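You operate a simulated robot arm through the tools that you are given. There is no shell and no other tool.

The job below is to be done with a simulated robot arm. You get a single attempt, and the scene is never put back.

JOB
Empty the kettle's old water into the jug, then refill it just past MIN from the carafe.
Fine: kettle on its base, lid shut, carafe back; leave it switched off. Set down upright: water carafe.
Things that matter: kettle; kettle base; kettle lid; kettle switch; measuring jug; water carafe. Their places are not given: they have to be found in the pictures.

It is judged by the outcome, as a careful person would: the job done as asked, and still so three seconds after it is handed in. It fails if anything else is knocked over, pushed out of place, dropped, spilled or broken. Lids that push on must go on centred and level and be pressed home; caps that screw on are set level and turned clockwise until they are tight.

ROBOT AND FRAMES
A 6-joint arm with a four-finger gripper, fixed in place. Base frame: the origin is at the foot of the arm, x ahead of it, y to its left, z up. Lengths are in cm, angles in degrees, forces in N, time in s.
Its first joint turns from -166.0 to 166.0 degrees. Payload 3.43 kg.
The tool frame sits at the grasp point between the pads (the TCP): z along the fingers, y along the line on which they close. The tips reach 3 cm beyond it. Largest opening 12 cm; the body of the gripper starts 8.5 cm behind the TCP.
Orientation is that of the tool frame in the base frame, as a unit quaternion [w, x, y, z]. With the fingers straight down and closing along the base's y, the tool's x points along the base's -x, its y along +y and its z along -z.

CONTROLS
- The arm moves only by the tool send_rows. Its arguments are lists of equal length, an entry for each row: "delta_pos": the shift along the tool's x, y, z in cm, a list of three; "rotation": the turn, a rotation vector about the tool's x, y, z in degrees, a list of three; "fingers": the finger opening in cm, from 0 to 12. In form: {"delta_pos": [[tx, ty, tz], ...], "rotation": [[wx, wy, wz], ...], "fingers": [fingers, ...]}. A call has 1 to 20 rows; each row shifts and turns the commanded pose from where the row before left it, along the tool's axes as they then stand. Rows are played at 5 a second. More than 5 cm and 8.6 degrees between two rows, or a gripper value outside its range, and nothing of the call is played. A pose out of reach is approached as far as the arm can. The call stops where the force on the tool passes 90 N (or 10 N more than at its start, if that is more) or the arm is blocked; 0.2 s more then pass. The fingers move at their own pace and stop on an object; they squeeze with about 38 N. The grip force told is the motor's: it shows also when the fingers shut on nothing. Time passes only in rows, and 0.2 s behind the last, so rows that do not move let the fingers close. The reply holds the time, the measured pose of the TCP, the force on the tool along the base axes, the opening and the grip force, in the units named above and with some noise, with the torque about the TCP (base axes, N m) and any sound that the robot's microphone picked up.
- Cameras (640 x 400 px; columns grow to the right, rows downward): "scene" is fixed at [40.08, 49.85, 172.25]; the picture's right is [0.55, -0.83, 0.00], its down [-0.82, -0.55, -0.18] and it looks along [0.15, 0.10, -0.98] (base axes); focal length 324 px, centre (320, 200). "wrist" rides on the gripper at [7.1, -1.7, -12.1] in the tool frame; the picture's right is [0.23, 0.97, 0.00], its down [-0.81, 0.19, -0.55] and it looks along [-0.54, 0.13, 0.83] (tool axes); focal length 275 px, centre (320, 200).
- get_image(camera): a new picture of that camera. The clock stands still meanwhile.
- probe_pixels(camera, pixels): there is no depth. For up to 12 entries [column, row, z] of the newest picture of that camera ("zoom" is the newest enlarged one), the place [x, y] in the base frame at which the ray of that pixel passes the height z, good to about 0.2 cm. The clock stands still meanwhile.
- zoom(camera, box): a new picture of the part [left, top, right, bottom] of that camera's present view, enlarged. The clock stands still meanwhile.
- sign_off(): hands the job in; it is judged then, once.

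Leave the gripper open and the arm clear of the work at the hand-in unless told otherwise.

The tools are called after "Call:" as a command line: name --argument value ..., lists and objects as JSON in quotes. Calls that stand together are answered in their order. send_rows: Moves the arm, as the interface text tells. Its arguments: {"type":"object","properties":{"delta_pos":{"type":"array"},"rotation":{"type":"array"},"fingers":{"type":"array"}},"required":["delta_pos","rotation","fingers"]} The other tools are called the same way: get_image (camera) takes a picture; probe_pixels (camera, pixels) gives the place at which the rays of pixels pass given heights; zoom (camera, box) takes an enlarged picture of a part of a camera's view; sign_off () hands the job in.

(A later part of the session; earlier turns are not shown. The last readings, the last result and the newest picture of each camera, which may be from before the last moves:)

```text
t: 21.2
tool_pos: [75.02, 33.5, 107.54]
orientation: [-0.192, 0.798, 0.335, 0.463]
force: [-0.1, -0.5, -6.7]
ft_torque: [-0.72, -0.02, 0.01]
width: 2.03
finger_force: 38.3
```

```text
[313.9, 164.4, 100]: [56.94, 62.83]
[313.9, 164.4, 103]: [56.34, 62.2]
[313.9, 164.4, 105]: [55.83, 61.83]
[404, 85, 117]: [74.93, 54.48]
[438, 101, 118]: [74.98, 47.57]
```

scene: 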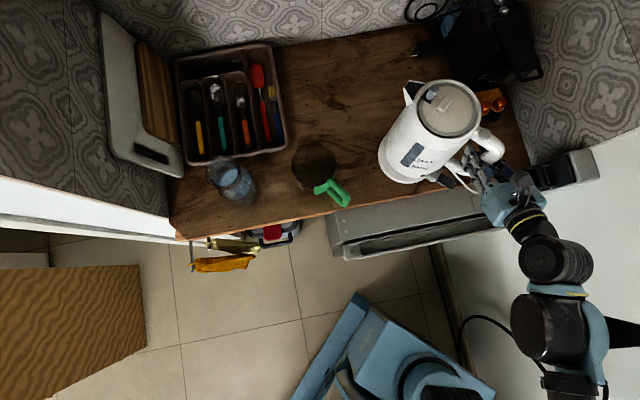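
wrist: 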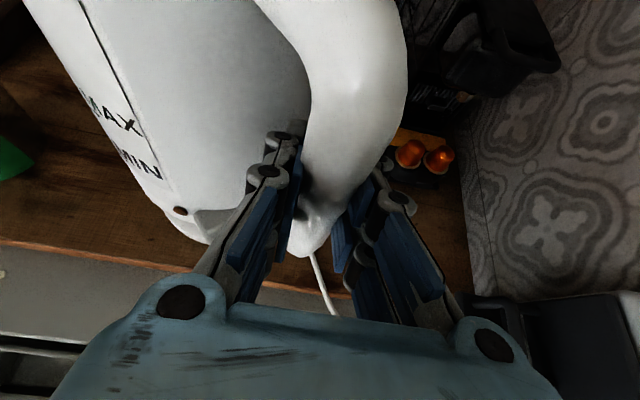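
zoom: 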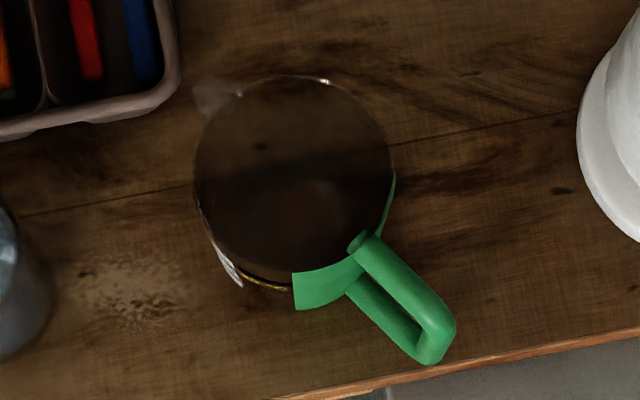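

Jug mouth centre ≈ (56.4, 62.2), rim z≈103; spout tip is ~21 cm ahead and ~9.4 cm above the grip. I'll raise the kettle 14.5 cm and turn it 45° so it will pour along the counter toward the jug.

Call:
send_rows --delta_pos '[[1.8, 0.008, -1.031], [1.8, 0.008, -1.031], [1.8, 0.008, -1.031], [1.8, 0.008, -1.031], [1.8, 0.008, -1.031], [1.8, 0.008, -1.031], [1.8, 0.008, -1.031], [0, 0, 0], [0, 0, 0], [0, 0, 0], [0, 0, 0], [0, 0, 0], [0, 0, 0], [0, 0, 0], [0, 0, 0], [0, 0, 0]]' --rotation '[[0, 0, 0], [0, 0, 0], [0, 0, 0], [0, 0, 0], [0, 0, 0], [0, 0, 0], [0, 0, 0], [4.86, 0.02, -2.79], [4.86, 0.02, -2.79], [4.86, 0.02, -2.79], [4.86, 0.02, -2.79], [4.86, 0.02, -2.79], [4.86, 0.02, -2.79], [4.86, 0.02, -2.79], [4.86, 0.02, -2.79], [0, 0, 0]]' --fingers '[0, 0, 0, 0, 0, 0, 0, 0, 0, 0, 0, 0, 0, 0, 0, 0]'

Call:
get_image --camera "scene"

Call:
get_image --camera "wrist"

```text
t: 24.6
tool_pos: [74.94, 33.61, 121.91]
orientation: [-0.353, 0.61, 0.615, 0.354]
force: [0.4, -1.0, -6.4]
ft_torque: [-0.52, -0.58, 0.03]
width: 2.04
finger_force: 37.5
```

```text
taken
```

scene: 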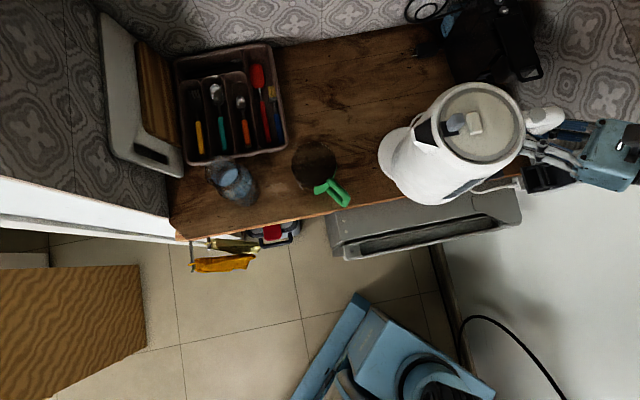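

```text
taken
```

wrist: 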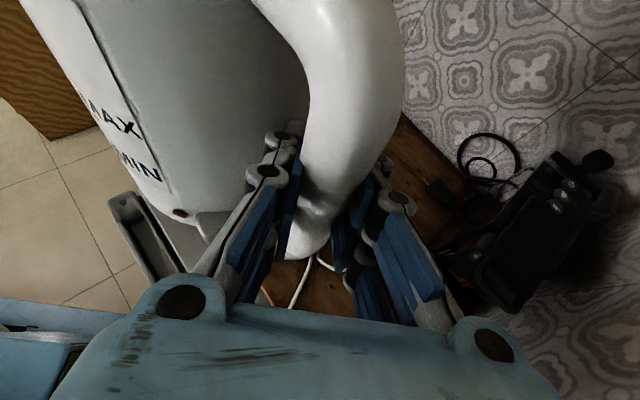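

Turned as planned; load direction confirms the spout heads ~135°. Zoom to locate the spout tip in this pose.

Call:
zoom --camera "scene" --box '[370, 70, 530, 210]'

```text
2.86 times, centred on (450, 140) of scene
```

zoom: 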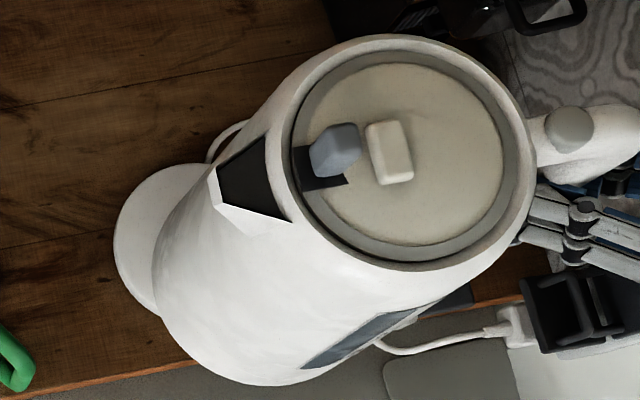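

Call:
probe_pixels --camera "scene" --pixels '[[414.7, 135.5, 130], [414.7, 135.5, 131.4], [414.7, 135.5, 133]]'

```text
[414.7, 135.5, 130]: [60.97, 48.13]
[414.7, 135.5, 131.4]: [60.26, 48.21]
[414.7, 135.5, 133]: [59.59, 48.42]
```

Tip confirmed at (60.3, 48.2, 131.4). Now slide the kettle over so its spout is above the jug's mouth (kettle bottom stays ~5 cm above the jug rim).

Call:
send_rows --delta_pos '[[0.92, -0.4, 1.595], [0.92, -0.4, 1.595], [0.92, -0.4, 1.595], [0.92, -0.4, 1.595], [0.92, -0.4, 1.595], [0.92, -0.4, 1.595], [0.92, -0.4, 1.595], [0, 0, 0], [0, 0, 0]]' --rotation '[[0, 0, 0], [0, 0, 0], [0, 0, 0], [0, 0, 0], [0, 0, 0], [0, 0, 0], [0, 0, 0], [0, 0, 0], [0, 0, 0]]' --fingers '[0, 0, 0, 0, 0, 0, 0, 0, 0]'

Call:
get_image --camera "scene"

```text
t: 26.6
tool_pos: [72.35, 46.37, 121.82]
orientation: [-0.353, 0.611, 0.614, 0.354]
force: [0.7, -0.1, -7.5]
ft_torque: [-0.56, -0.56, 0.0]
width: 2.07
finger_force: 38.4
```

```text
taken
```

scene: 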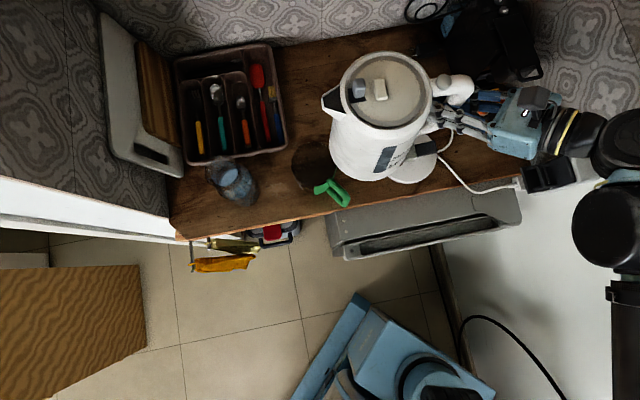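

Spout tip is at image (324,103) as predicted. Start tilting about the spout tip to 48° while lowering it 18 cm toward the jug's mouth.

Call:
send_rows --delta_pos '[[1.051, 0.438, -1.109], [1.051, 0.438, -1.109], [1.051, 0.438, -1.109], [-0.494, 0.135, 0.124], [-0.417, 0.041, 0.191], [-0.331, -0.052, 0.251], [-0.24, -0.143, 0.3035], [-0.141, -0.232, 0.35], [-0.038, -0.316, 0.3895], [0.072, -0.397, 0.422], [0.185, -0.474, 0.446], [0.303, -0.546, 0.463], [0, 0, 0]]' --rotation '[[-1.396, -2.844, -2.444], [-1.396, -2.844, -2.444], [-1.396, -2.844, -2.444], [-1.396, -2.844, -2.444], [-1.396, -2.844, -2.444], [-1.396, -2.844, -2.444], [-1.396, -2.844, -2.444], [-1.396, -2.844, -2.444], [-1.396, -2.844, -2.444], [-1.396, -2.844, -2.444], [-1.396, -2.844, -2.444], [-1.396, -2.844, -2.444], [0, 0, 0]]' --fingers '[0, 0, 0, 0, 0, 0, 0, 0, 0, 0, 0, 0, 0]'

Call:
get_image --camera "scene"

Call:
get_image --camera "wrist"

```text
t: 29.4
tool_pos: [72.36, 46.23, 122.38]
orientation: [0.028, 0.558, 0.764, 0.323]
force: [0.4, 0.5, -6.8]
ft_torque: [-0.21, -0.21, -0.01]
width: 2.06
finger_force: 37.9
```

```text
taken
```

scene: 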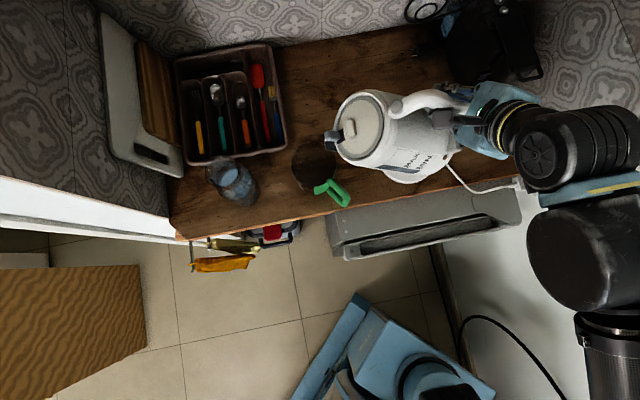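

```text
taken
```

wrist: 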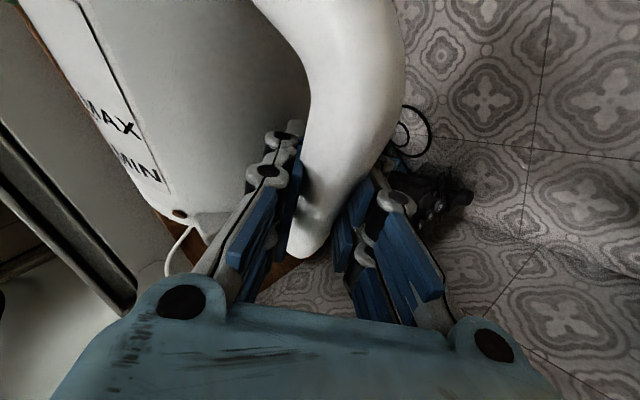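

Held well. Zoom on the spout and jug mouth to check alignment.

Call:
zoom --camera "scene" --box '[270, 80, 420, 220]'

```text
2.86 times, centred on (345, 150) of scene
```

zoom: 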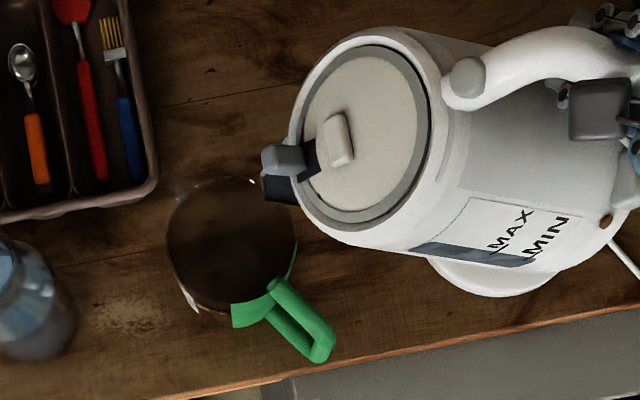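

The spout is over the mouth's near half. I'll nudge it 1 cm forward and tilt on to 72°.

Call:
send_rows --delta_pos '[[1.49, 0.208, -1.089], [1.49, 0.208, -1.089], [1.051, 0.438, -1.109], [1.051, 0.438, -1.109], [1.051, 0.438, -1.109], [1.051, 0.438, -1.109], [0, 0, 0]]' --rotation '[[-1.396, -2.844, -2.444], [-1.396, -2.844, -2.444], [-1.396, -2.844, -2.444], [-1.396, -2.844, -2.444], [-1.396, -2.844, -2.444], [-1.396, -2.844, -2.444], [0, 0, 0]]' --fingers '[0, 0, 0, 0, 0, 0, 0]'

Call:
zoom --camera "scene" --box '[270, 80, 420, 220]'

```text
t: 31.0
tool_pos: [67.94, 50.75, 130.18]
orientation: [0.224, 0.495, 0.79, 0.285]
force: [0.4, -0.2, -6.4]
ft_torque: [-0.01, -0.02, 0.02]
width: 2.06
finger_force: 38.2
```

```text
2.86 times, centred on (345, 150) of scene
```

zoom: 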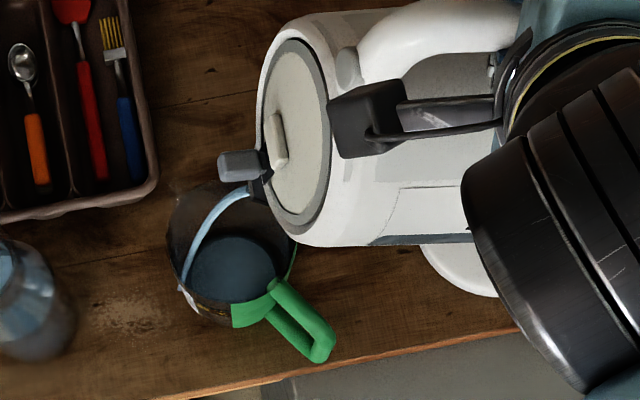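

Water is pouring in a blue arc into the jug, landing toward the far inner wall. I'll draw back 1.5 cm and lower 2 cm so the stream falls more centrally, then watch.

Call:
send_rows --delta_pos '[[-0.627, -0.511, 0.953], [-0.627, -0.511, 0.953], [0, 0, 0]]' --rotation '[[0, 0, 0], [0, 0, 0], [0, 0, 0]]' --fingers '[0, 0, 0]'

Call:
zoom --camera "scene" --box '[270, 80, 420, 220]'

```text
t: 31.8
tool_pos: [68.86, 49.67, 128.24]
orientation: [0.223, 0.495, 0.79, 0.285]
force: [0.2, -0.4, -6.4]
ft_torque: [-0.02, -0.02, -0.03]
width: 2.05
finger_force: 38.4
```

```text
2.86 times, centred on (345, 150) of scene
```

zoom: 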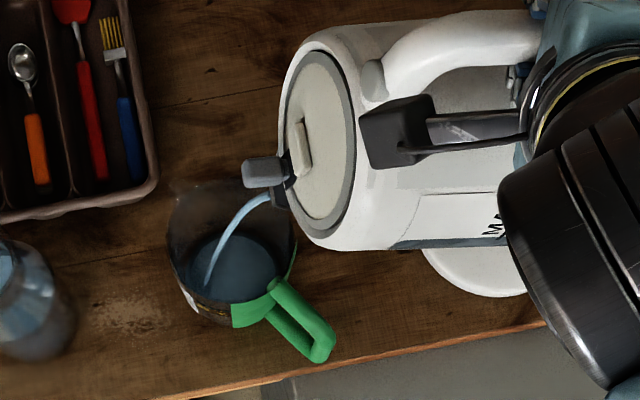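

Stream now falls well inside the jug. Continue tilting slowly (2° per row) to 84°.

Call:
send_rows --delta_pos '[[0.516, 0.228, -0.56], [0.516, 0.228, -0.56], [0.516, 0.228, -0.56], [0.516, 0.228, -0.56], [0.516, 0.228, -0.56], [0.516, 0.228, -0.56], [0, 0, 0], [0, 0, 0]]' --rotation '[[-0.698, -1.422, -1.222], [-0.698, -1.422, -1.222], [-0.698, -1.422, -1.222], [-0.698, -1.422, -1.222], [-0.698, -1.422, -1.222], [-0.698, -1.422, -1.222], [0, 0, 0], [0, 0, 0]]' --fingers '[0, 0, 0, 0, 0, 0, 0, 0]'

Call:
zoom --camera "scene" --box '[270, 80, 420, 220]'

```text
t: 33.6
tool_pos: [66.31, 52.53, 131.11]
orientation: [0.317, 0.454, 0.791, 0.261]
force: [0.1, 0.0, -5.6]
ft_torque: [0.1, 0.05, -0.01]
width: 2.04
finger_force: 37.9
```

```text
2.86 times, centred on (345, 150) of scene
```

zoom: 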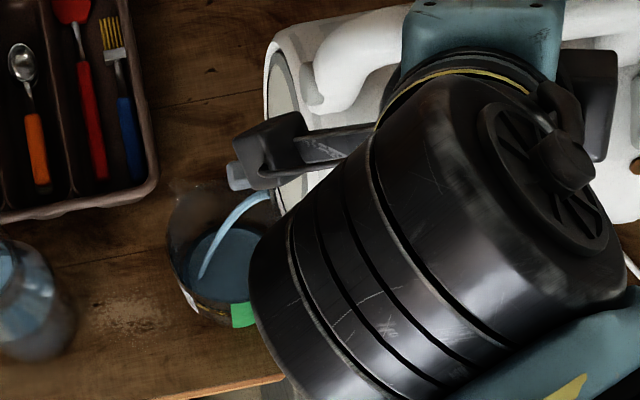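

Weight fell to 5.6 N and the stream still lands in the jug. Tilt on to 98°.

Call:
send_rows --delta_pos '[[0.516, 0.228, -0.56], [0.516, 0.228, -0.56], [0.516, 0.228, -0.56], [0.516, 0.228, -0.56], [0.516, 0.228, -0.56], [0.516, 0.228, -0.56], [0.516, 0.228, -0.56], [0, 0, 0], [0, 0, 0], [0, 0, 0]]' --rotation '[[-0.698, -1.422, -1.222], [-0.698, -1.422, -1.222], [-0.698, -1.422, -1.222], [-0.698, -1.422, -1.222], [-0.698, -1.422, -1.222], [-0.698, -1.422, -1.222], [-0.698, -1.422, -1.222], [0, 0, 0], [0, 0, 0], [0, 0, 0]]' --fingers '[0, 0, 0, 0, 0, 0, 0, 0, 0, 0]'

Call:
zoom --camera "scene" --box '[250, 80, 420, 220]'

Call:
get_image --camera "wrist"

```text
t: 35.8
tool_pos: [62.67, 56.14, 133.32]
orientation: [0.422, 0.402, 0.78, 0.229]
force: [0.8, 0.9, -5.2]
ft_torque: [0.19, 0.14, 0.0]
width: 2.03
finger_force: 38.4
```

```text
2.86 times, centred on (335, 150) of scene
```

zoom: 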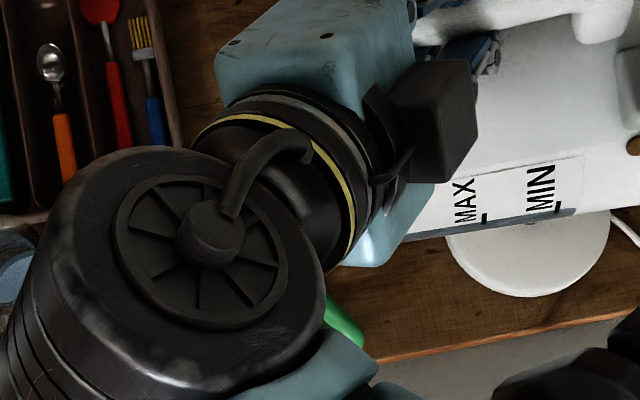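

```text
taken
```

wrist: 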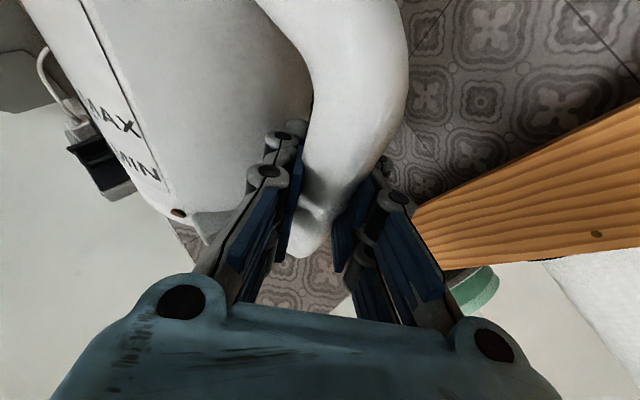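

By geometry the spout tip is still at (58, 60.8, 111.5), 2 cm short of the mouth's centre; 5.2 N now. Tilt on to 112° to drain fully and let it run.

Call:
send_rows --delta_pos '[[0.516, 0.228, -0.56], [0.516, 0.228, -0.56], [0.516, 0.228, -0.56], [0.516, 0.228, -0.56], [0.516, 0.228, -0.56], [0.516, 0.228, -0.56], [0.516, 0.228, -0.56], [0, 0, 0], [0, 0, 0], [0, 0, 0], [0, 0, 0], [0, 0, 0], [0, 0, 0], [0, 0, 0]]' --rotation '[[-0.698, -1.422, -1.222], [-0.698, -1.422, -1.222], [-0.698, -1.422, -1.222], [-0.698, -1.422, -1.222], [-0.698, -1.422, -1.222], [-0.698, -1.422, -1.222], [-0.698, -1.422, -1.222], [0, 0, 0], [0, 0, 0], [0, 0, 0], [0, 0, 0], [0, 0, 0], [0, 0, 0], [0, 0, 0]]' --fingers '[0, 0, 0, 0, 0, 0, 0, 0, 0, 0, 0, 0, 0, 0]'

Call:
zoom --camera "scene" --box '[230, 80, 420, 220]'

```text
t: 38.8
tool_pos: [58.82, 60.14, 134.23]
orientation: [0.52, 0.344, 0.757, 0.195]
force: [0.2, 0.7, -6.0]
ft_torque: [0.26, 0.26, 0.01]
width: 2.0
finger_force: 38.0
```

```text
2.86 times, centred on (325, 150) of scene
```

zoom: 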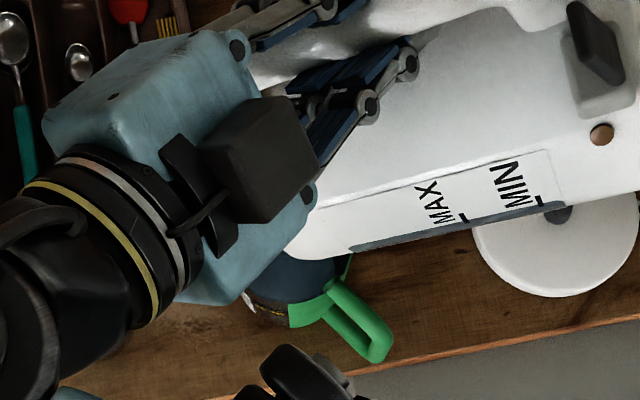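

Nothing to see of the spout from here; hold for 2 s to let the last water run out and read the weight again.

Call:
send_rows --delta_pos '[[0, 0, 0], [0, 0, 0], [0, 0, 0], [0, 0, 0], [0, 0, 0], [0, 0, 0], [0, 0, 0], [0, 0, 0], [0, 0, 0], [0, 0, 0]]' --rotation '[[0, 0, 0], [0, 0, 0], [0, 0, 0], [0, 0, 0], [0, 0, 0], [0, 0, 0], [0, 0, 0], [0, 0, 0], [0, 0, 0], [0, 0, 0]]' --fingers '[0, 0, 0, 0, 0, 0, 0, 0, 0, 0]'

Call:
send_rows --delta_pos '[[0, 0, 0]]' --rotation '[[0, 0, 0]]' --fingers '[0]'

Call:
send_rows --delta_pos '[[0, 0, 0]]' --rotation '[[0, 0, 0]]' --fingers '[0]'

Call:
send_rows --delta_pos '[[0, 0, 0]]' --rotation '[[0, 0, 0]]' --fingers '[0]'

```text
t: 41.0
tool_pos: [58.84, 60.11, 134.28]
orientation: [0.52, 0.343, 0.758, 0.194]
force: [-0.1, -0.2, -4.9]
ft_torque: [0.24, 0.23, -0.02]
width: 2.02
finger_force: 38.2
```

```text
t: 41.4
tool_pos: [58.75, 60.04, 134.21]
orientation: [0.52, 0.342, 0.757, 0.196]
force: [0.7, 0.4, -5.1]
ft_torque: [0.26, 0.22, 0.02]
width: 2.02
finger_force: 37.9
```

```text
t: 41.8
tool_pos: [58.79, 59.99, 134.25]
orientation: [0.521, 0.343, 0.757, 0.195]
force: [-1.0, 1.1, -5.3]
ft_torque: [0.27, 0.23, 0.0]
width: 2.0
finger_force: 38.2
```

```text
t: 42.2
tool_pos: [58.85, 60.09, 134.13]
orientation: [0.52, 0.342, 0.758, 0.195]
force: [-0.1, 0.1, -5.0]
ft_torque: [0.25, 0.26, 0.02]
width: 2.05
finger_force: 37.9
```

Steady at ~5.1 N (was ~6.6 N), so it's drained (~150 ml). Tilt back about the spout tip to 48°, keeping the spout over the jug.

Call:
send_rows --delta_pos '[[-0.975, -0.509, 1.148], [-0.975, -0.509, 1.148], [-0.975, -0.509, 1.148], [-0.975, -0.509, 1.148], [-0.975, -0.509, 1.148], [-0.975, -0.509, 1.148], [-0.975, -0.509, 1.148], [-0.975, -0.509, 1.148], [-0.975, -0.509, 1.148], [-0.975, -0.509, 1.148], [-0.975, -0.509, 1.148], [-0.975, -0.509, 1.148], [-0.975, -0.509, 1.148], [-0.975, -0.509, 1.148], [-0.975, -0.509, 1.148], [-0.975, -0.509, 1.148], [0, 0, 0]]' --rotation '[[1.396, 2.844, 2.444], [1.396, 2.844, 2.444], [1.396, 2.844, 2.444], [1.396, 2.844, 2.444], [1.396, 2.844, 2.444], [1.396, 2.844, 2.444], [1.396, 2.844, 2.444], [1.396, 2.844, 2.444], [1.396, 2.844, 2.444], [1.396, 2.844, 2.444], [1.396, 2.844, 2.444], [1.396, 2.844, 2.444], [1.396, 2.844, 2.444], [1.396, 2.844, 2.444], [1.396, 2.844, 2.444], [1.396, 2.844, 2.444], [0, 0, 0]]' --fingers '[0, 0, 0, 0, 0, 0, 0, 0, 0, 0, 0, 0, 0, 0, 0, 0, 0]'

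Call:
get_image --camera "scene"

Call:
zoom --camera "scene" --box '[270, 80, 420, 220]'

```text
t: 45.8
tool_pos: [72.87, 45.87, 120.45]
orientation: [0.03, 0.558, 0.764, 0.322]
force: [0.1, -0.5, -5.4]
ft_torque: [-0.15, -0.19, 0.01]
width: 2.06
finger_force: 38.2
```

```text
taken
```

scene: 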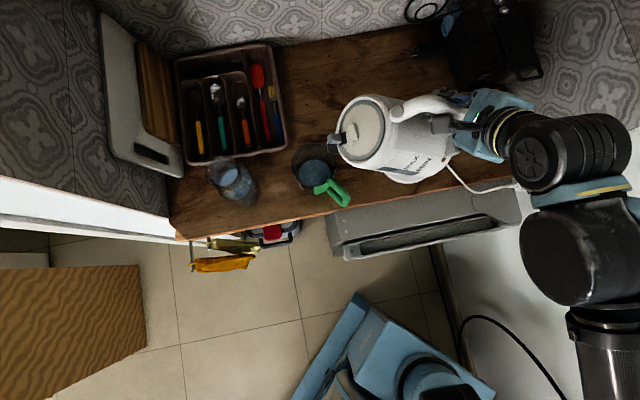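

```text
2.86 times, centred on (345, 150) of scene
```

zoom: 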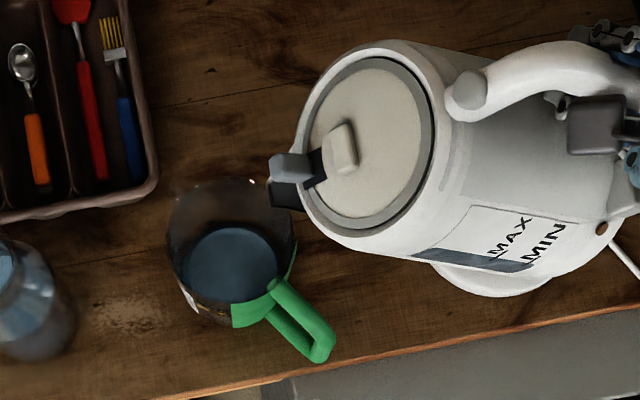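

The jug holds the water, no spill visible on the wood around it. Bring the kettle upright while raising it clear of the jug.

Call:
send_rows --delta_pos '[[-0.349, 0.543, -0.433], [-0.227, 0.475, -0.424], [-0.109, 0.403, -0.407], [0.004, 0.326, -0.383], [0.114, 0.245, -0.35], [0.217, 0.161, -0.311], [0.316, 0.072, -0.2645], [0.407, -0.019, -0.212], [0.493, -0.112, -0.152], [-0.375, -0.509, 0.798], [-0.375, -0.509, 0.798], [-0.375, -0.509, 0.798], [0, 0, 0]]' --rotation '[[1.396, 2.844, 2.444], [1.396, 2.844, 2.444], [1.396, 2.844, 2.444], [1.396, 2.844, 2.444], [1.396, 2.844, 2.444], [1.396, 2.844, 2.444], [1.396, 2.844, 2.444], [1.396, 2.844, 2.444], [1.396, 2.844, 2.444], [1.396, 2.844, 2.444], [1.396, 2.844, 2.444], [1.396, 2.844, 2.444], [0, 0, 0]]' --fingers '[0, 0, 0, 0, 0, 0, 0, 0, 0, 0, 0, 0, 0]'

Call:
zoom --camera "scene" --box '[270, 80, 460, 220]'

```text
t: 48.6
tool_pos: [72.4, 46.4, 121.88]
orientation: [-0.354, 0.611, 0.613, 0.354]
force: [0.7, 0.2, -5.5]
ft_torque: [-0.4, -0.37, 0.01]
width: 2.04
finger_force: 37.9
```

```text
2.86 times, centred on (365, 150) of scene
```

zoom: 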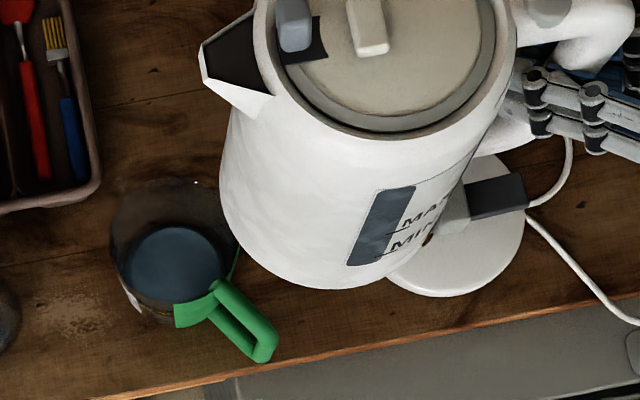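

Upright again. Move back along the same path and turn back −45°, hovering high above the base.

Call:
send_rows --delta_pos '[[-0.92, 0.4, -1.595], [-0.92, 0.4, -1.595], [-0.92, 0.4, -1.595], [-0.92, 0.4, -1.595], [-0.92, 0.4, -1.595], [-0.92, 0.4, -1.595], [-0.92, 0.4, -1.595], [0, 0, 0], [0, 0, 0], [0, 0, 0], [0, 0, 0], [0, 0, 0], [0, 0, 0], [0, 0, 0], [0, 0, 0], [0, 0, 0]]' --rotation '[[0, 0, 0], [0, 0, 0], [0, 0, 0], [0, 0, 0], [0, 0, 0], [0, 0, 0], [0, 0, 0], [-4.86, -0.02, 2.79], [-4.86, -0.02, 2.79], [-4.86, -0.02, 2.79], [-4.86, -0.02, 2.79], [-4.86, -0.02, 2.79], [-4.86, -0.02, 2.79], [-4.86, -0.02, 2.79], [-4.86, -0.02, 2.79], [0, 0, 0]]' --fingers '[0, 0, 0, 0, 0, 0, 0, 0, 0, 0, 0, 0, 0, 0, 0, 0]'

Call:
get_image --camera "scene"

```text
t: 52.0
tool_pos: [75.25, 33.38, 121.93]
orientation: [-0.192, 0.798, 0.335, 0.463]
force: [-0.5, 0.9, -5.1]
ft_torque: [-0.57, -0.01, -0.02]
width: 2.02
finger_force: 37.9
```

```text
taken
```

scene: 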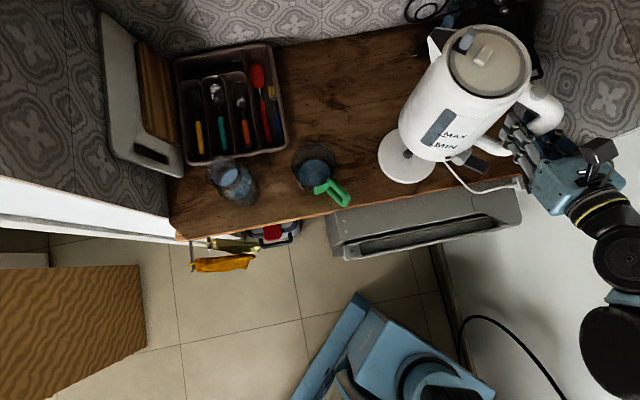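

Call:
get_image --camera "wrist"

Call:
zoom --camera "scene" --box '[370, 110, 480, 200]'

```text
taken
```

wrist: 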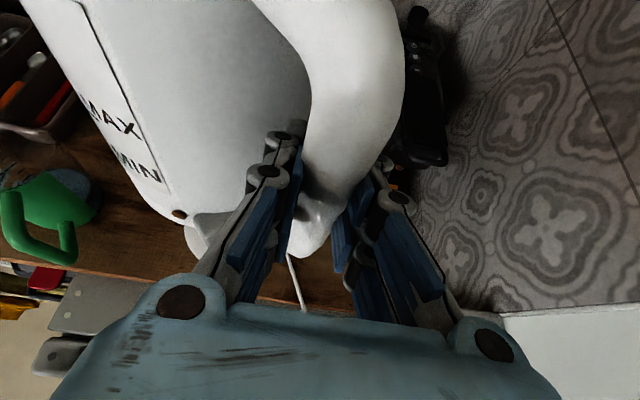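

```text
4.44 times, centred on (425, 155) of scene
```

zoom: 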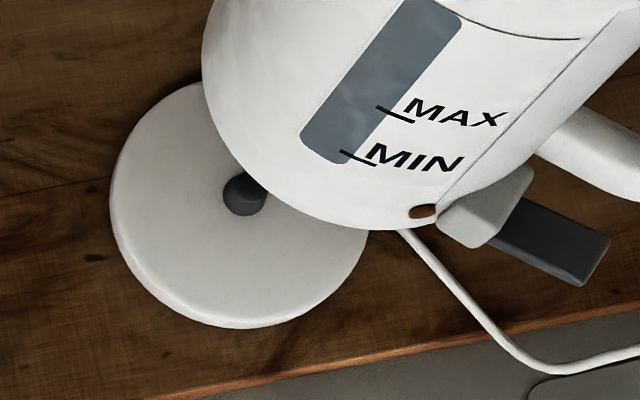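

The base with its dark centre pin is visible at about scene (408,154). Probe it, to check it against the kettle's position.

Call:
probe_pixels --camera "scene" --pixels '[[407.9, 153.9, 88], [407.9, 153.9, 90], [407, 155.9, 88], [378.2, 156, 87], [436.7, 156, 87], [407, 128, 87], [407, 184, 87]]'

```text
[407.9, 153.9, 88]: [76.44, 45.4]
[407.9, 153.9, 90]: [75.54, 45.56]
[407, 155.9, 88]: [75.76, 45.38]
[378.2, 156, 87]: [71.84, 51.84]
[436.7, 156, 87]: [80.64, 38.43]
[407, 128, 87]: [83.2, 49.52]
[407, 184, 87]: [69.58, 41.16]
```

Base centre ≈ (76.0, 45.3). The kettle hangs as it did before, so returning to the original grip point (75.17, 33.64) lines it up. Descend 17.5 cm first, then check.

Call:
send_rows --delta_pos '[[0.065, -0.24, 0.11], [-1.9, -0.009, 1.09], [-1.9, -0.009, 1.09], [-1.9, -0.009, 1.09], [-1.9, -0.009, 1.09], [-1.9, -0.009, 1.09], [-1.9, -0.009, 1.09], [-1.9, -0.009, 1.09], [-1.9, -0.009, 1.09], [0, 0, 0], [0, 0, 0]]' --rotation '[[0, 0, 0], [0, 0, 0], [0, 0, 0], [0, 0, 0], [0, 0, 0], [0, 0, 0], [0, 0, 0], [0, 0, 0], [0, 0, 0], [0, 0, 0], [0, 0, 0]]' --fingers '[0, 0, 0, 0, 0, 0, 0, 0, 0, 0, 0]'

Call:
send_rows --delta_pos '[[0, 0, 0]]' --rotation '[[0, 0, 0]]' --fingers '[0]'

Call:
send_rows --delta_pos '[[0, 0, 0]]' --rotation '[[0, 0, 0]]' --fingers '[0]'

Call:
zoom --camera "scene" --box '[370, 70, 520, 210]'

```text
t: 54.4
tool_pos: [75.13, 33.51, 104.4]
orientation: [-0.192, 0.798, 0.335, 0.463]
force: [0.6, -0.2, -5.2]
ft_torque: [-0.57, -0.02, 0.01]
width: 2.04
finger_force: 38.4
```

```text
t: 54.8
tool_pos: [75.3, 33.55, 104.4]
orientation: [-0.192, 0.798, 0.335, 0.463]
force: [0.0, -0.2, -5.9]
ft_torque: [-0.56, -0.02, 0.02]
width: 2.03
finger_force: 37.6
```

```text
t: 55.2
tool_pos: [75.16, 33.51, 104.37]
orientation: [-0.192, 0.798, 0.335, 0.463]
force: [1.1, -0.2, -4.9]
ft_torque: [-0.56, -0.02, -0.02]
width: 2.03
finger_force: 38.4
```

```text
2.86 times, centred on (445, 140) of scene
```

zoom: 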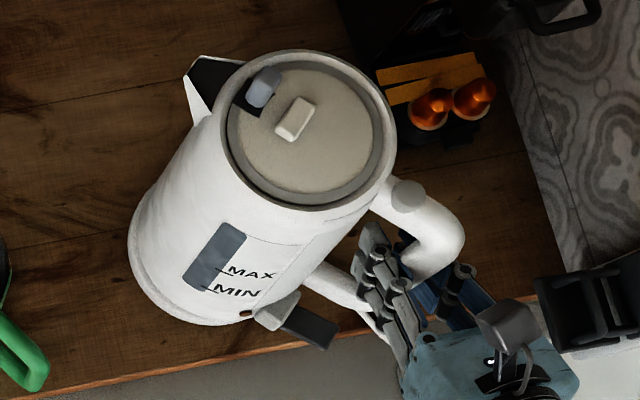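

Position is within ~1 mm of the original. Lower the last 2.4 cm in small steps.

Call:
send_rows --delta_pos '[[0.035, -0.07, 0.06], [-0.347, 0, 0.2], [-0.347, 0, 0.2], [-0.347, 0, 0.2], [-0.347, 0, 0.2], [-0.347, 0, 0.2], [-0.347, 0, 0.2], [0, 0, 0]]' --rotation '[[0, 0, 0], [0, 0, 0], [0, 0, 0], [0, 0, 0], [0, 0, 0], [0, 0, 0], [0, 0, 0], [0, 0, 0]]' --fingers '[0, 0, 0, 0, 0, 0, 0, 0]'

Call:
zoom --camera "scene" --box '[370, 70, 520, 210]'

```text
t: 57.0
tool_pos: [75.21, 33.73, 102.05]
orientation: [-0.191, 0.798, 0.334, 0.463]
force: [-2.7, -5.7, 11.3]
ft_torque: [0.7, -0.69, 0.04]
width: 2.01
finger_force: 38.1
```

```text
2.86 times, centred on (445, 140) of scene
```

zoom: 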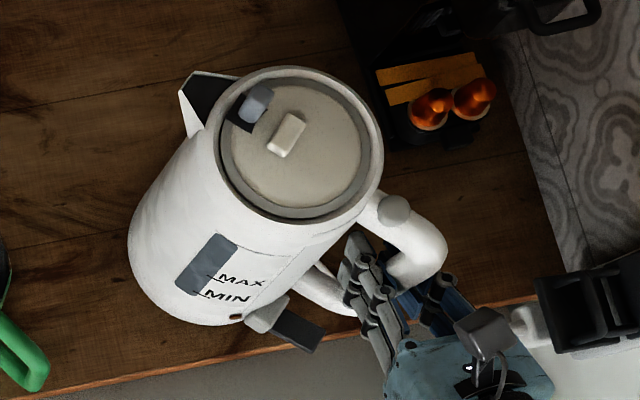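

Contact: the tool is pushed up with ~16 N of support and the height equals the original one, so the kettle sits on its pin. I'll ease off ~1 mm to relieve the side force before letting go.

Call:
send_rows --delta_pos '[[0.007, 0.035, -0.127], [0, 0, 0]]' --rotation '[[0, 0, 0], [0, 0, 0]]' --fingers '[0, 0]'

```text
t: 57.6
tool_pos: [75.11, 33.55, 102.0]
orientation: [-0.191, 0.798, 0.335, 0.462]
force: [1.0, 2.6, 0.6]
ft_torque: [0.31, -0.43, 0.05]
width: 1.99
finger_force: 37.9
```

Forces are near zero with the kettle resting on the base. Open the fingers gently.

Call:
send_rows --delta_pos '[[0, 0, 0], [0, 0, 0], [0, 0, 0], [0, 0, 0], [0, 0, 0]]' --rotation '[[0, 0, 0], [0, 0, 0], [0, 0, 0], [0, 0, 0], [0, 0, 0]]' --fingers '[2.6, 3.4, 4.4, 5.2, 5.2]'

Call:
zoom --camera "scene" --box '[370, 70, 520, 210]'

Call:
get_image --camera "wrist"

```text
t: 58.8
tool_pos: [75.09, 33.62, 102.0]
orientation: [-0.192, 0.798, 0.335, 0.463]
force: [1.1, -0.3, 0.2]
ft_torque: [-0.03, 0.03, -0.04]
width: 5.16
finger_force: 0.1
```

```text
2.86 times, centred on (445, 140) of scene
```

zoom: 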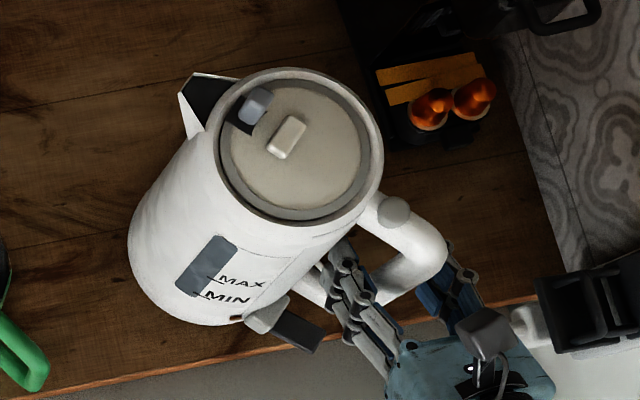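

```text
taken
```

wrist: 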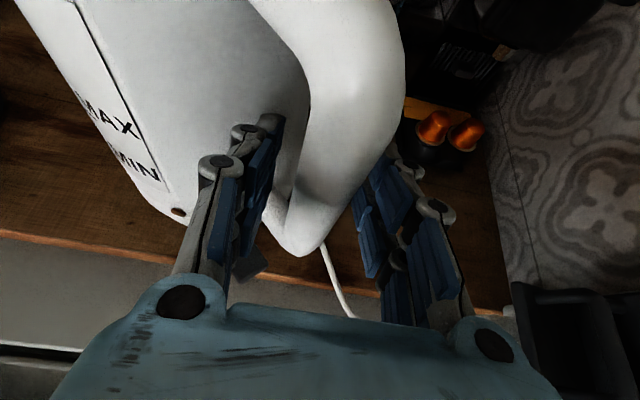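

Kettle stands on its base, no movement on release. Retreat straight back along the approach line.

Call:
send_rows --delta_pos '[[0, 0, -1.5], [0, 0, -2], [0, 0, -3], [0, 0, -4], [0, 0, -4], [2, 0, -3], [0, 0, 0]]' --rotation '[[0, 0, 0], [0, 0, 0], [0, 0, 0], [0, 0, 0], [0, 0, 0], [0, 0, 0], [0, 0, 0]]' --fingers '[5.4, 5.4, 5.4, 5.4, 5.4, 5.4, 5.4]'

Call:
get_image --camera "wrist"

Call:
get_image --camera "scene"

```text
t: 60.4
tool_pos: [65.21, 23.42, 112.52]
orientation: [-0.192, 0.798, 0.335, 0.463]
force: [-0.8, 0.2, 0.3]
ft_torque: [0.01, 0.04, 0.0]
width: 5.4
finger_force: 0.1
```

```text
taken
```

wrist: 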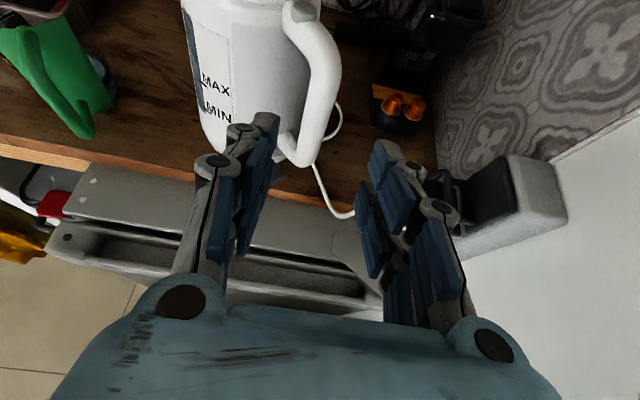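

```text
taken
```

scene: 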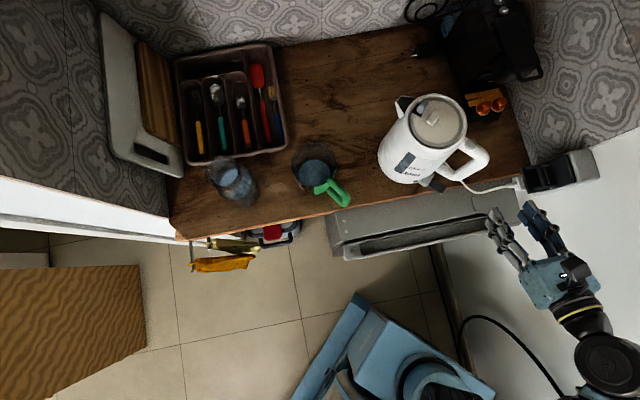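

Next, the lid. The round button on the handle root at (74.8, 37.7, 111) looks like a lid release. I'll point the gripper straight down, close the fingers and hover over it.

Call:
send_rows --delta_pos '[[2.6, 0, -1.5], [2.6, 0, -1.5], [2.6, 0, -1.5], [0, 0, 0], [0, 0, 0], [0, 0, 0], [0, 0, 0], [0, 0, 0], [0, 0, 0], [0, 0, 0], [0, 0, 0]]' --rotation '[[0, 0, 0], [0, 0, 0], [0, 0, 0], [0, -8.57, 0], [0, -8.57, 0], [0, -8.57, 0], [0, -8.57, 0], [0, -8.57, 0], [0, -8.57, 0], [0, -8.57, 0], [0, 0, 0]]' --fingers '[4, 2, 0, 0, 0, 0, 0, 0, 0, 0, 0]'

Call:
get_image --camera "wrist"

```text
t: 62.8
tool_pos: [65.18, 23.56, 121.51]
orientation: [0.003, 0.922, 0.386, 0.001]
force: [0.5, 0.6, 0.5]
ft_torque: [-0.01, -0.01, 0.02]
width: 0.01
finger_force: 33.4
```

```text
taken
```

wrist: 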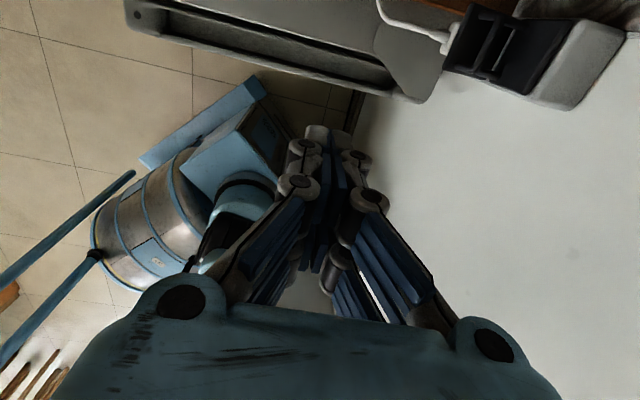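

Call:
send_rows --delta_pos '[[4.19, -0.76, 0], [4.19, -0.76, 0], [4.19, -0.76, 0], [4.19, -0.76, 0], [0, 0, 0]]' --rotation '[[0, 0, 0], [0, 0, 0], [0, 0, 0], [0, 0, 0], [0, 0, 0]]' --fingers '[0, 0, 0, 0, 0]'

Call:
get_image --camera "wrist"

Call:
zoom --camera "scene" --box '[380, 70, 520, 200]'

```text
t: 64.0
tool_pos: [74.82, 37.54, 121.4]
orientation: [0.001, 0.923, 0.385, 0.001]
force: [-0.2, -0.1, 0.3]
ft_torque: [0.02, -0.02, 0.0]
width: 0.02
finger_force: 33.7
```

```text
taken
```

wrist: 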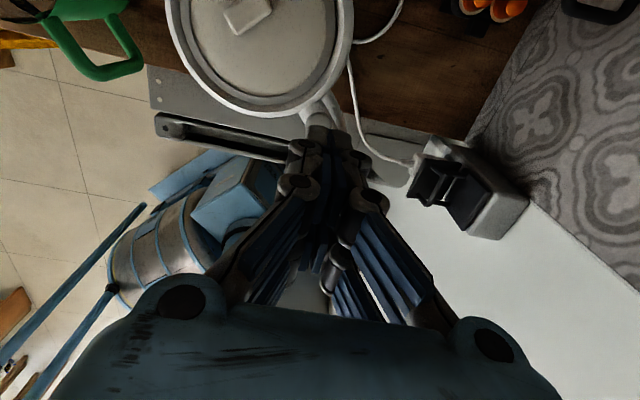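

```text
3.08 times, centred on (450, 135) of scene
```

zoom: 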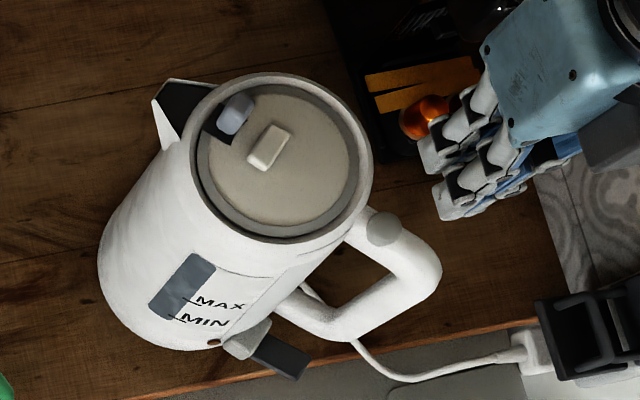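

The fingertips are above the button (about 3–4 mm off in x, which I'll correct). Descend to just above it, then slowly press.

Call:
send_rows --delta_pos '[[0.17, 0.32, 1.5], [0, 0, 1.5], [0, 0, 1.5], [0, 0, 1], [0, 0, 0.5], [0, 0, 0.3], [0, 0, 0]]' --rotation '[[0, 0, 0], [0, 0, 0], [0, 0, 0], [0, 0, 0], [0, 0, 0], [0, 0, 0], [0, 0, 0]]' --fingers '[0, 0, 0, 0, 0, 0, 0]'

Call:
zoom --camera "scene" --box '[400, 80, 500, 180]'

Call:
get_image --camera "wrist"

```text
t: 65.6
tool_pos: [75.19, 37.55, 115.34]
orientation: [0.003, 0.923, 0.385, 0.002]
force: [0.0, 0.1, -0.4]
ft_torque: [0.0, 0.0, -0.01]
width: 0.02
finger_force: 33.7
```

```text
4.00 times, centred on (450, 130) of scene
```

zoom: 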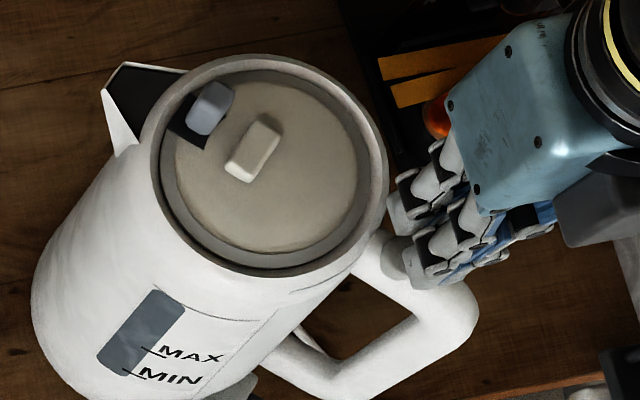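

```text
taken
```

wrist: 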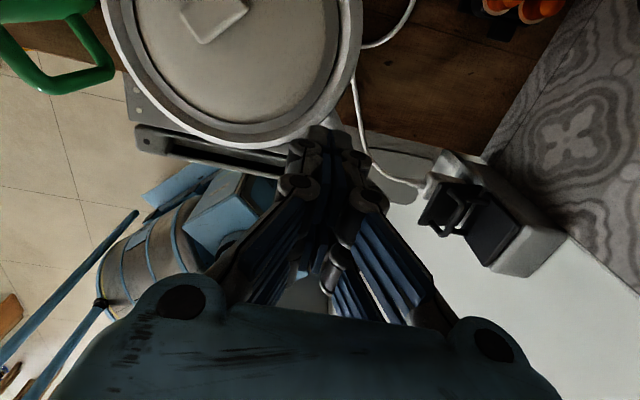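

Call:
send_rows --delta_pos '[[0, 0, 0.3], [0, 0, 0.3], [0, 0, 0.3], [0, 0, 0]]' --rotation '[[0, 0, 0], [0, 0, 0], [0, 0, 0], [0, 0, 0]]' --fingers '[0, 0, 0, 0]'

Call:
zoom --camera "scene" --box '[400, 80, 500, 180]'

```text
t: 66.6
tool_pos: [75.07, 37.52, 114.37]
orientation: [0.002, 0.923, 0.385, 0.002]
force: [0.7, -0.4, -0.7]
ft_torque: [-0.01, -0.02, 0.02]
width: 0.02
finger_force: 33.2
```

```text
4.00 times, centred on (450, 130) of scene
```

zoom: 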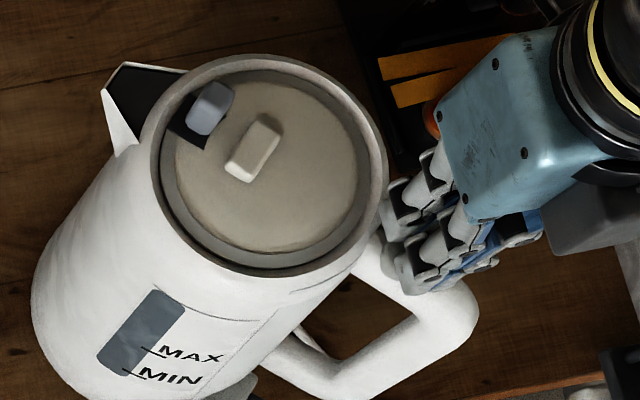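

No contact yet (tips at z≈111.4). Continue in small steps.

Call:
send_rows --delta_pos '[[0, 0, 0.25], [0, 0, 0.25], [0, 0, 0]]' --rotation '[[0, 0, 0], [0, 0, 0], [0, 0, 0]]' --fingers '[0, 0, 0]'

Call:
send_rows --delta_pos '[[0, 0, 0.25], [0, 0, 0.15], [0, 0, 0]]' --rotation '[[0, 0, 0], [0, 0, 0], [0, 0, 0]]' --fingers '[0, 0, 0]'

```text
t: 67.4
tool_pos: [75.11, 37.46, 113.86]
orientation: [0.002, 0.923, 0.384, 0.002]
force: [-0.3, -1.6, 5.2]
ft_torque: [-0.03, 0.02, 0.02]
width: 0.6
finger_force: 33.1
heard: click
```

```text
t: 68.2
tool_pos: [74.96, 37.46, 113.8]
orientation: [0.001, 0.923, 0.386, 0.002]
force: [8.0, 0.4, 57.3]
ft_torque: [0.97, -0.72, -0.07]
width: 0.61
finger_force: 32.9
```

A click was heard – the button worked. Force rose to 57 N at the end, so back off upward at once and look.

Call:
send_rows --delta_pos '[[0, 0, -0.6], [0, 0, -1.5], [0, 0, -3], [0, 0, -4], [0, 0, 0]]' --rotation '[[0, 0, 0], [0, 0, 0], [0, 0, 0], [0, 0, 0], [0, 0, 0]]' --fingers '[0, 0, 0, 0, 0]'

Call:
zoom --camera "scene" --box '[380, 70, 520, 200]'

Call:
get_image --camera "wrist"

```text
t: 69.4
tool_pos: [75.08, 37.43, 122.44]
orientation: [0.002, 0.923, 0.385, 0.002]
force: [0.2, -0.1, 0.8]
ft_torque: [-0.01, -0.01, -0.03]
width: 0.0
finger_force: 33.5
```

```text
3.08 times, centred on (450, 135) of scene
```

zoom: 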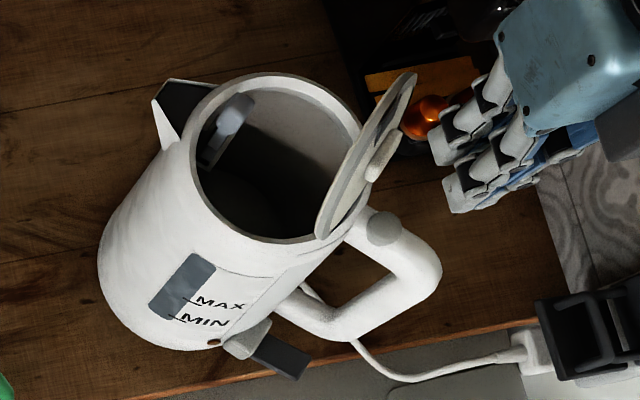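

```text
taken
```

wrist: 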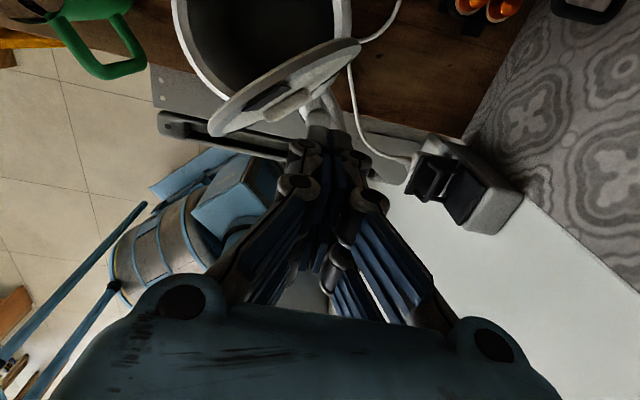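

The lid sprang open on its hinge at the handle side. Now I'll go and inspect the carafe: rise, swing over to the left side, and turn the gripper to face it.

Call:
send_rows --delta_pos '[[0, 0, -4], [-1.95, -3.69, -0.4], [-1.95, -3.69, -0.4], [-1.95, -3.69, -0.4], [-1.95, -3.69, -0.4], [-1.95, -3.69, -0.4], [-1.95, -3.69, -0.4], [-1.95, -3.69, -0.4], [-1.95, -3.69, -0.4], [-1.95, -3.69, -0.4], [-1.95, -3.69, -0.4], [0, 0, 0], [0, 0, 0], [0, 0, 0], [0, 0, 0], [0, 0, 0], [0, 0, 0], [0, 0, 0], [0, 0, 0]]' --rotation '[[0, 0, 0], [0, 0, 0], [0, 0, 0], [0, 0, 0], [0, 0, 0], [0, 0, 0], [0, 0, 0], [0, 0, 0], [0, 0, 0], [0, 0, -8], [0, 0, -8], [0, 8.2, 0], [0, 8.2, 0], [0, 8.2, 0], [0, 8.2, 0], [0, 8.2, 0], [0, 8.2, 0], [0, 8.2, 0], [0, 8.2, 0]]' --fingers '[0, 0, 2, 4, 6, 8, 10, 12, 12, 12, 12, 12, 12, 12, 12, 12, 12, 12, 12]'

Call:
get_image --camera "wrist"

Call:
get_image --camera "scene"

```text
t: 73.4
tool_pos: [51.38, 29.67, 130.37]
orientation: [-0.275, 0.722, 0.429, 0.469]
force: [0.2, 0.2, 0.8]
ft_torque: [0.0, 0.0, 0.02]
width: 12.0
finger_force: 0.0
out of reach, approached as far as the arm can: row 2, 3, 4, 5, 6, 7, 8, 9
```

```text
taken
```

wrist: 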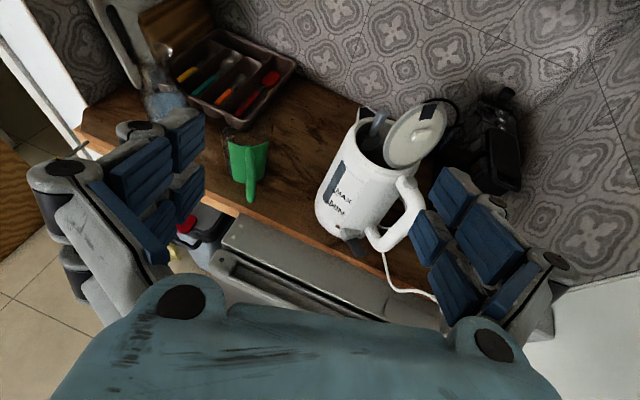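

```text
taken
```

scene: 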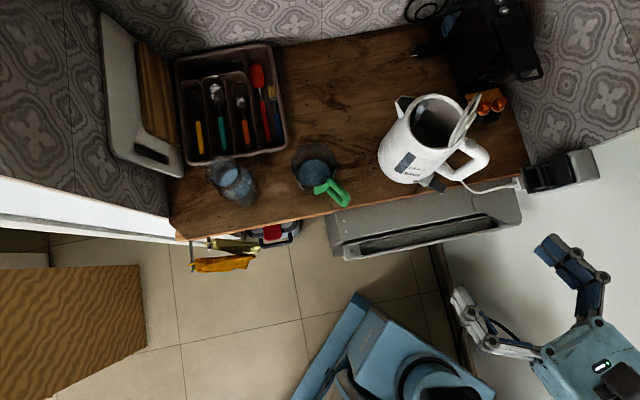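

Part of that move was out of reach (wrist limits), but the orientation is right and I'm clear at (51, 30, 130). Now try moving toward the carafe with this forward-pointing orientation.

Call:
send_rows --delta_pos '[[-1.42, -3.06, 2.18], [-1.42, -3.06, 2.18], [-1.42, -3.06, 2.18], [-1.42, -3.06, 2.18], [-1.42, -3.06, 2.18], [0, 0, 0]]' --rotation '[[0, 0, 0], [0, 0, 0], [0, 0, 0], [0, 0, 0], [0, 0, 0], [0, 0, 0]]' --fingers '[12, 12, 12, 12, 12, 12]'

Call:
get_image --camera "wrist"

Call:
get_image --camera "scene"

```text
t: 74.8
tool_pos: [47.58, 39.69, 119.43]
orientation: [-0.272, 0.711, 0.447, 0.47]
force: [0.6, 0.4, -0.5]
ft_torque: [0.02, 0.05, 0.01]
width: 12.0
finger_force: 0.0
out of reach, approached as far as the arm can: row 3, 4, 5
```

```text
taken
```

wrist: 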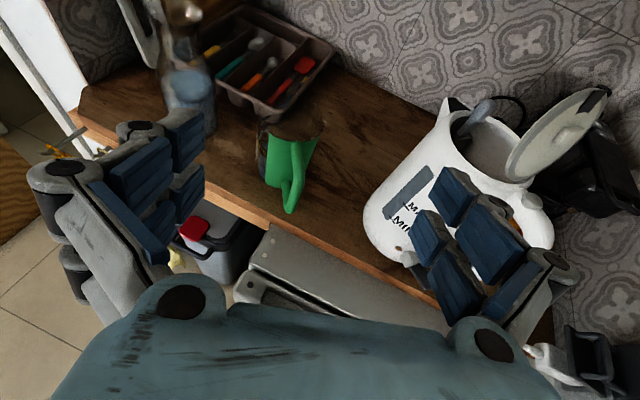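

```text
taken
```

scene: 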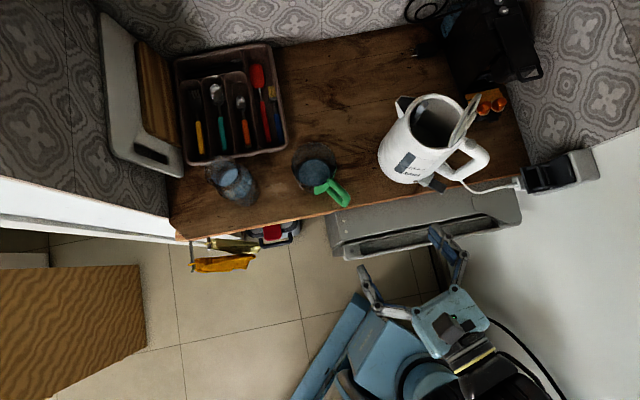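

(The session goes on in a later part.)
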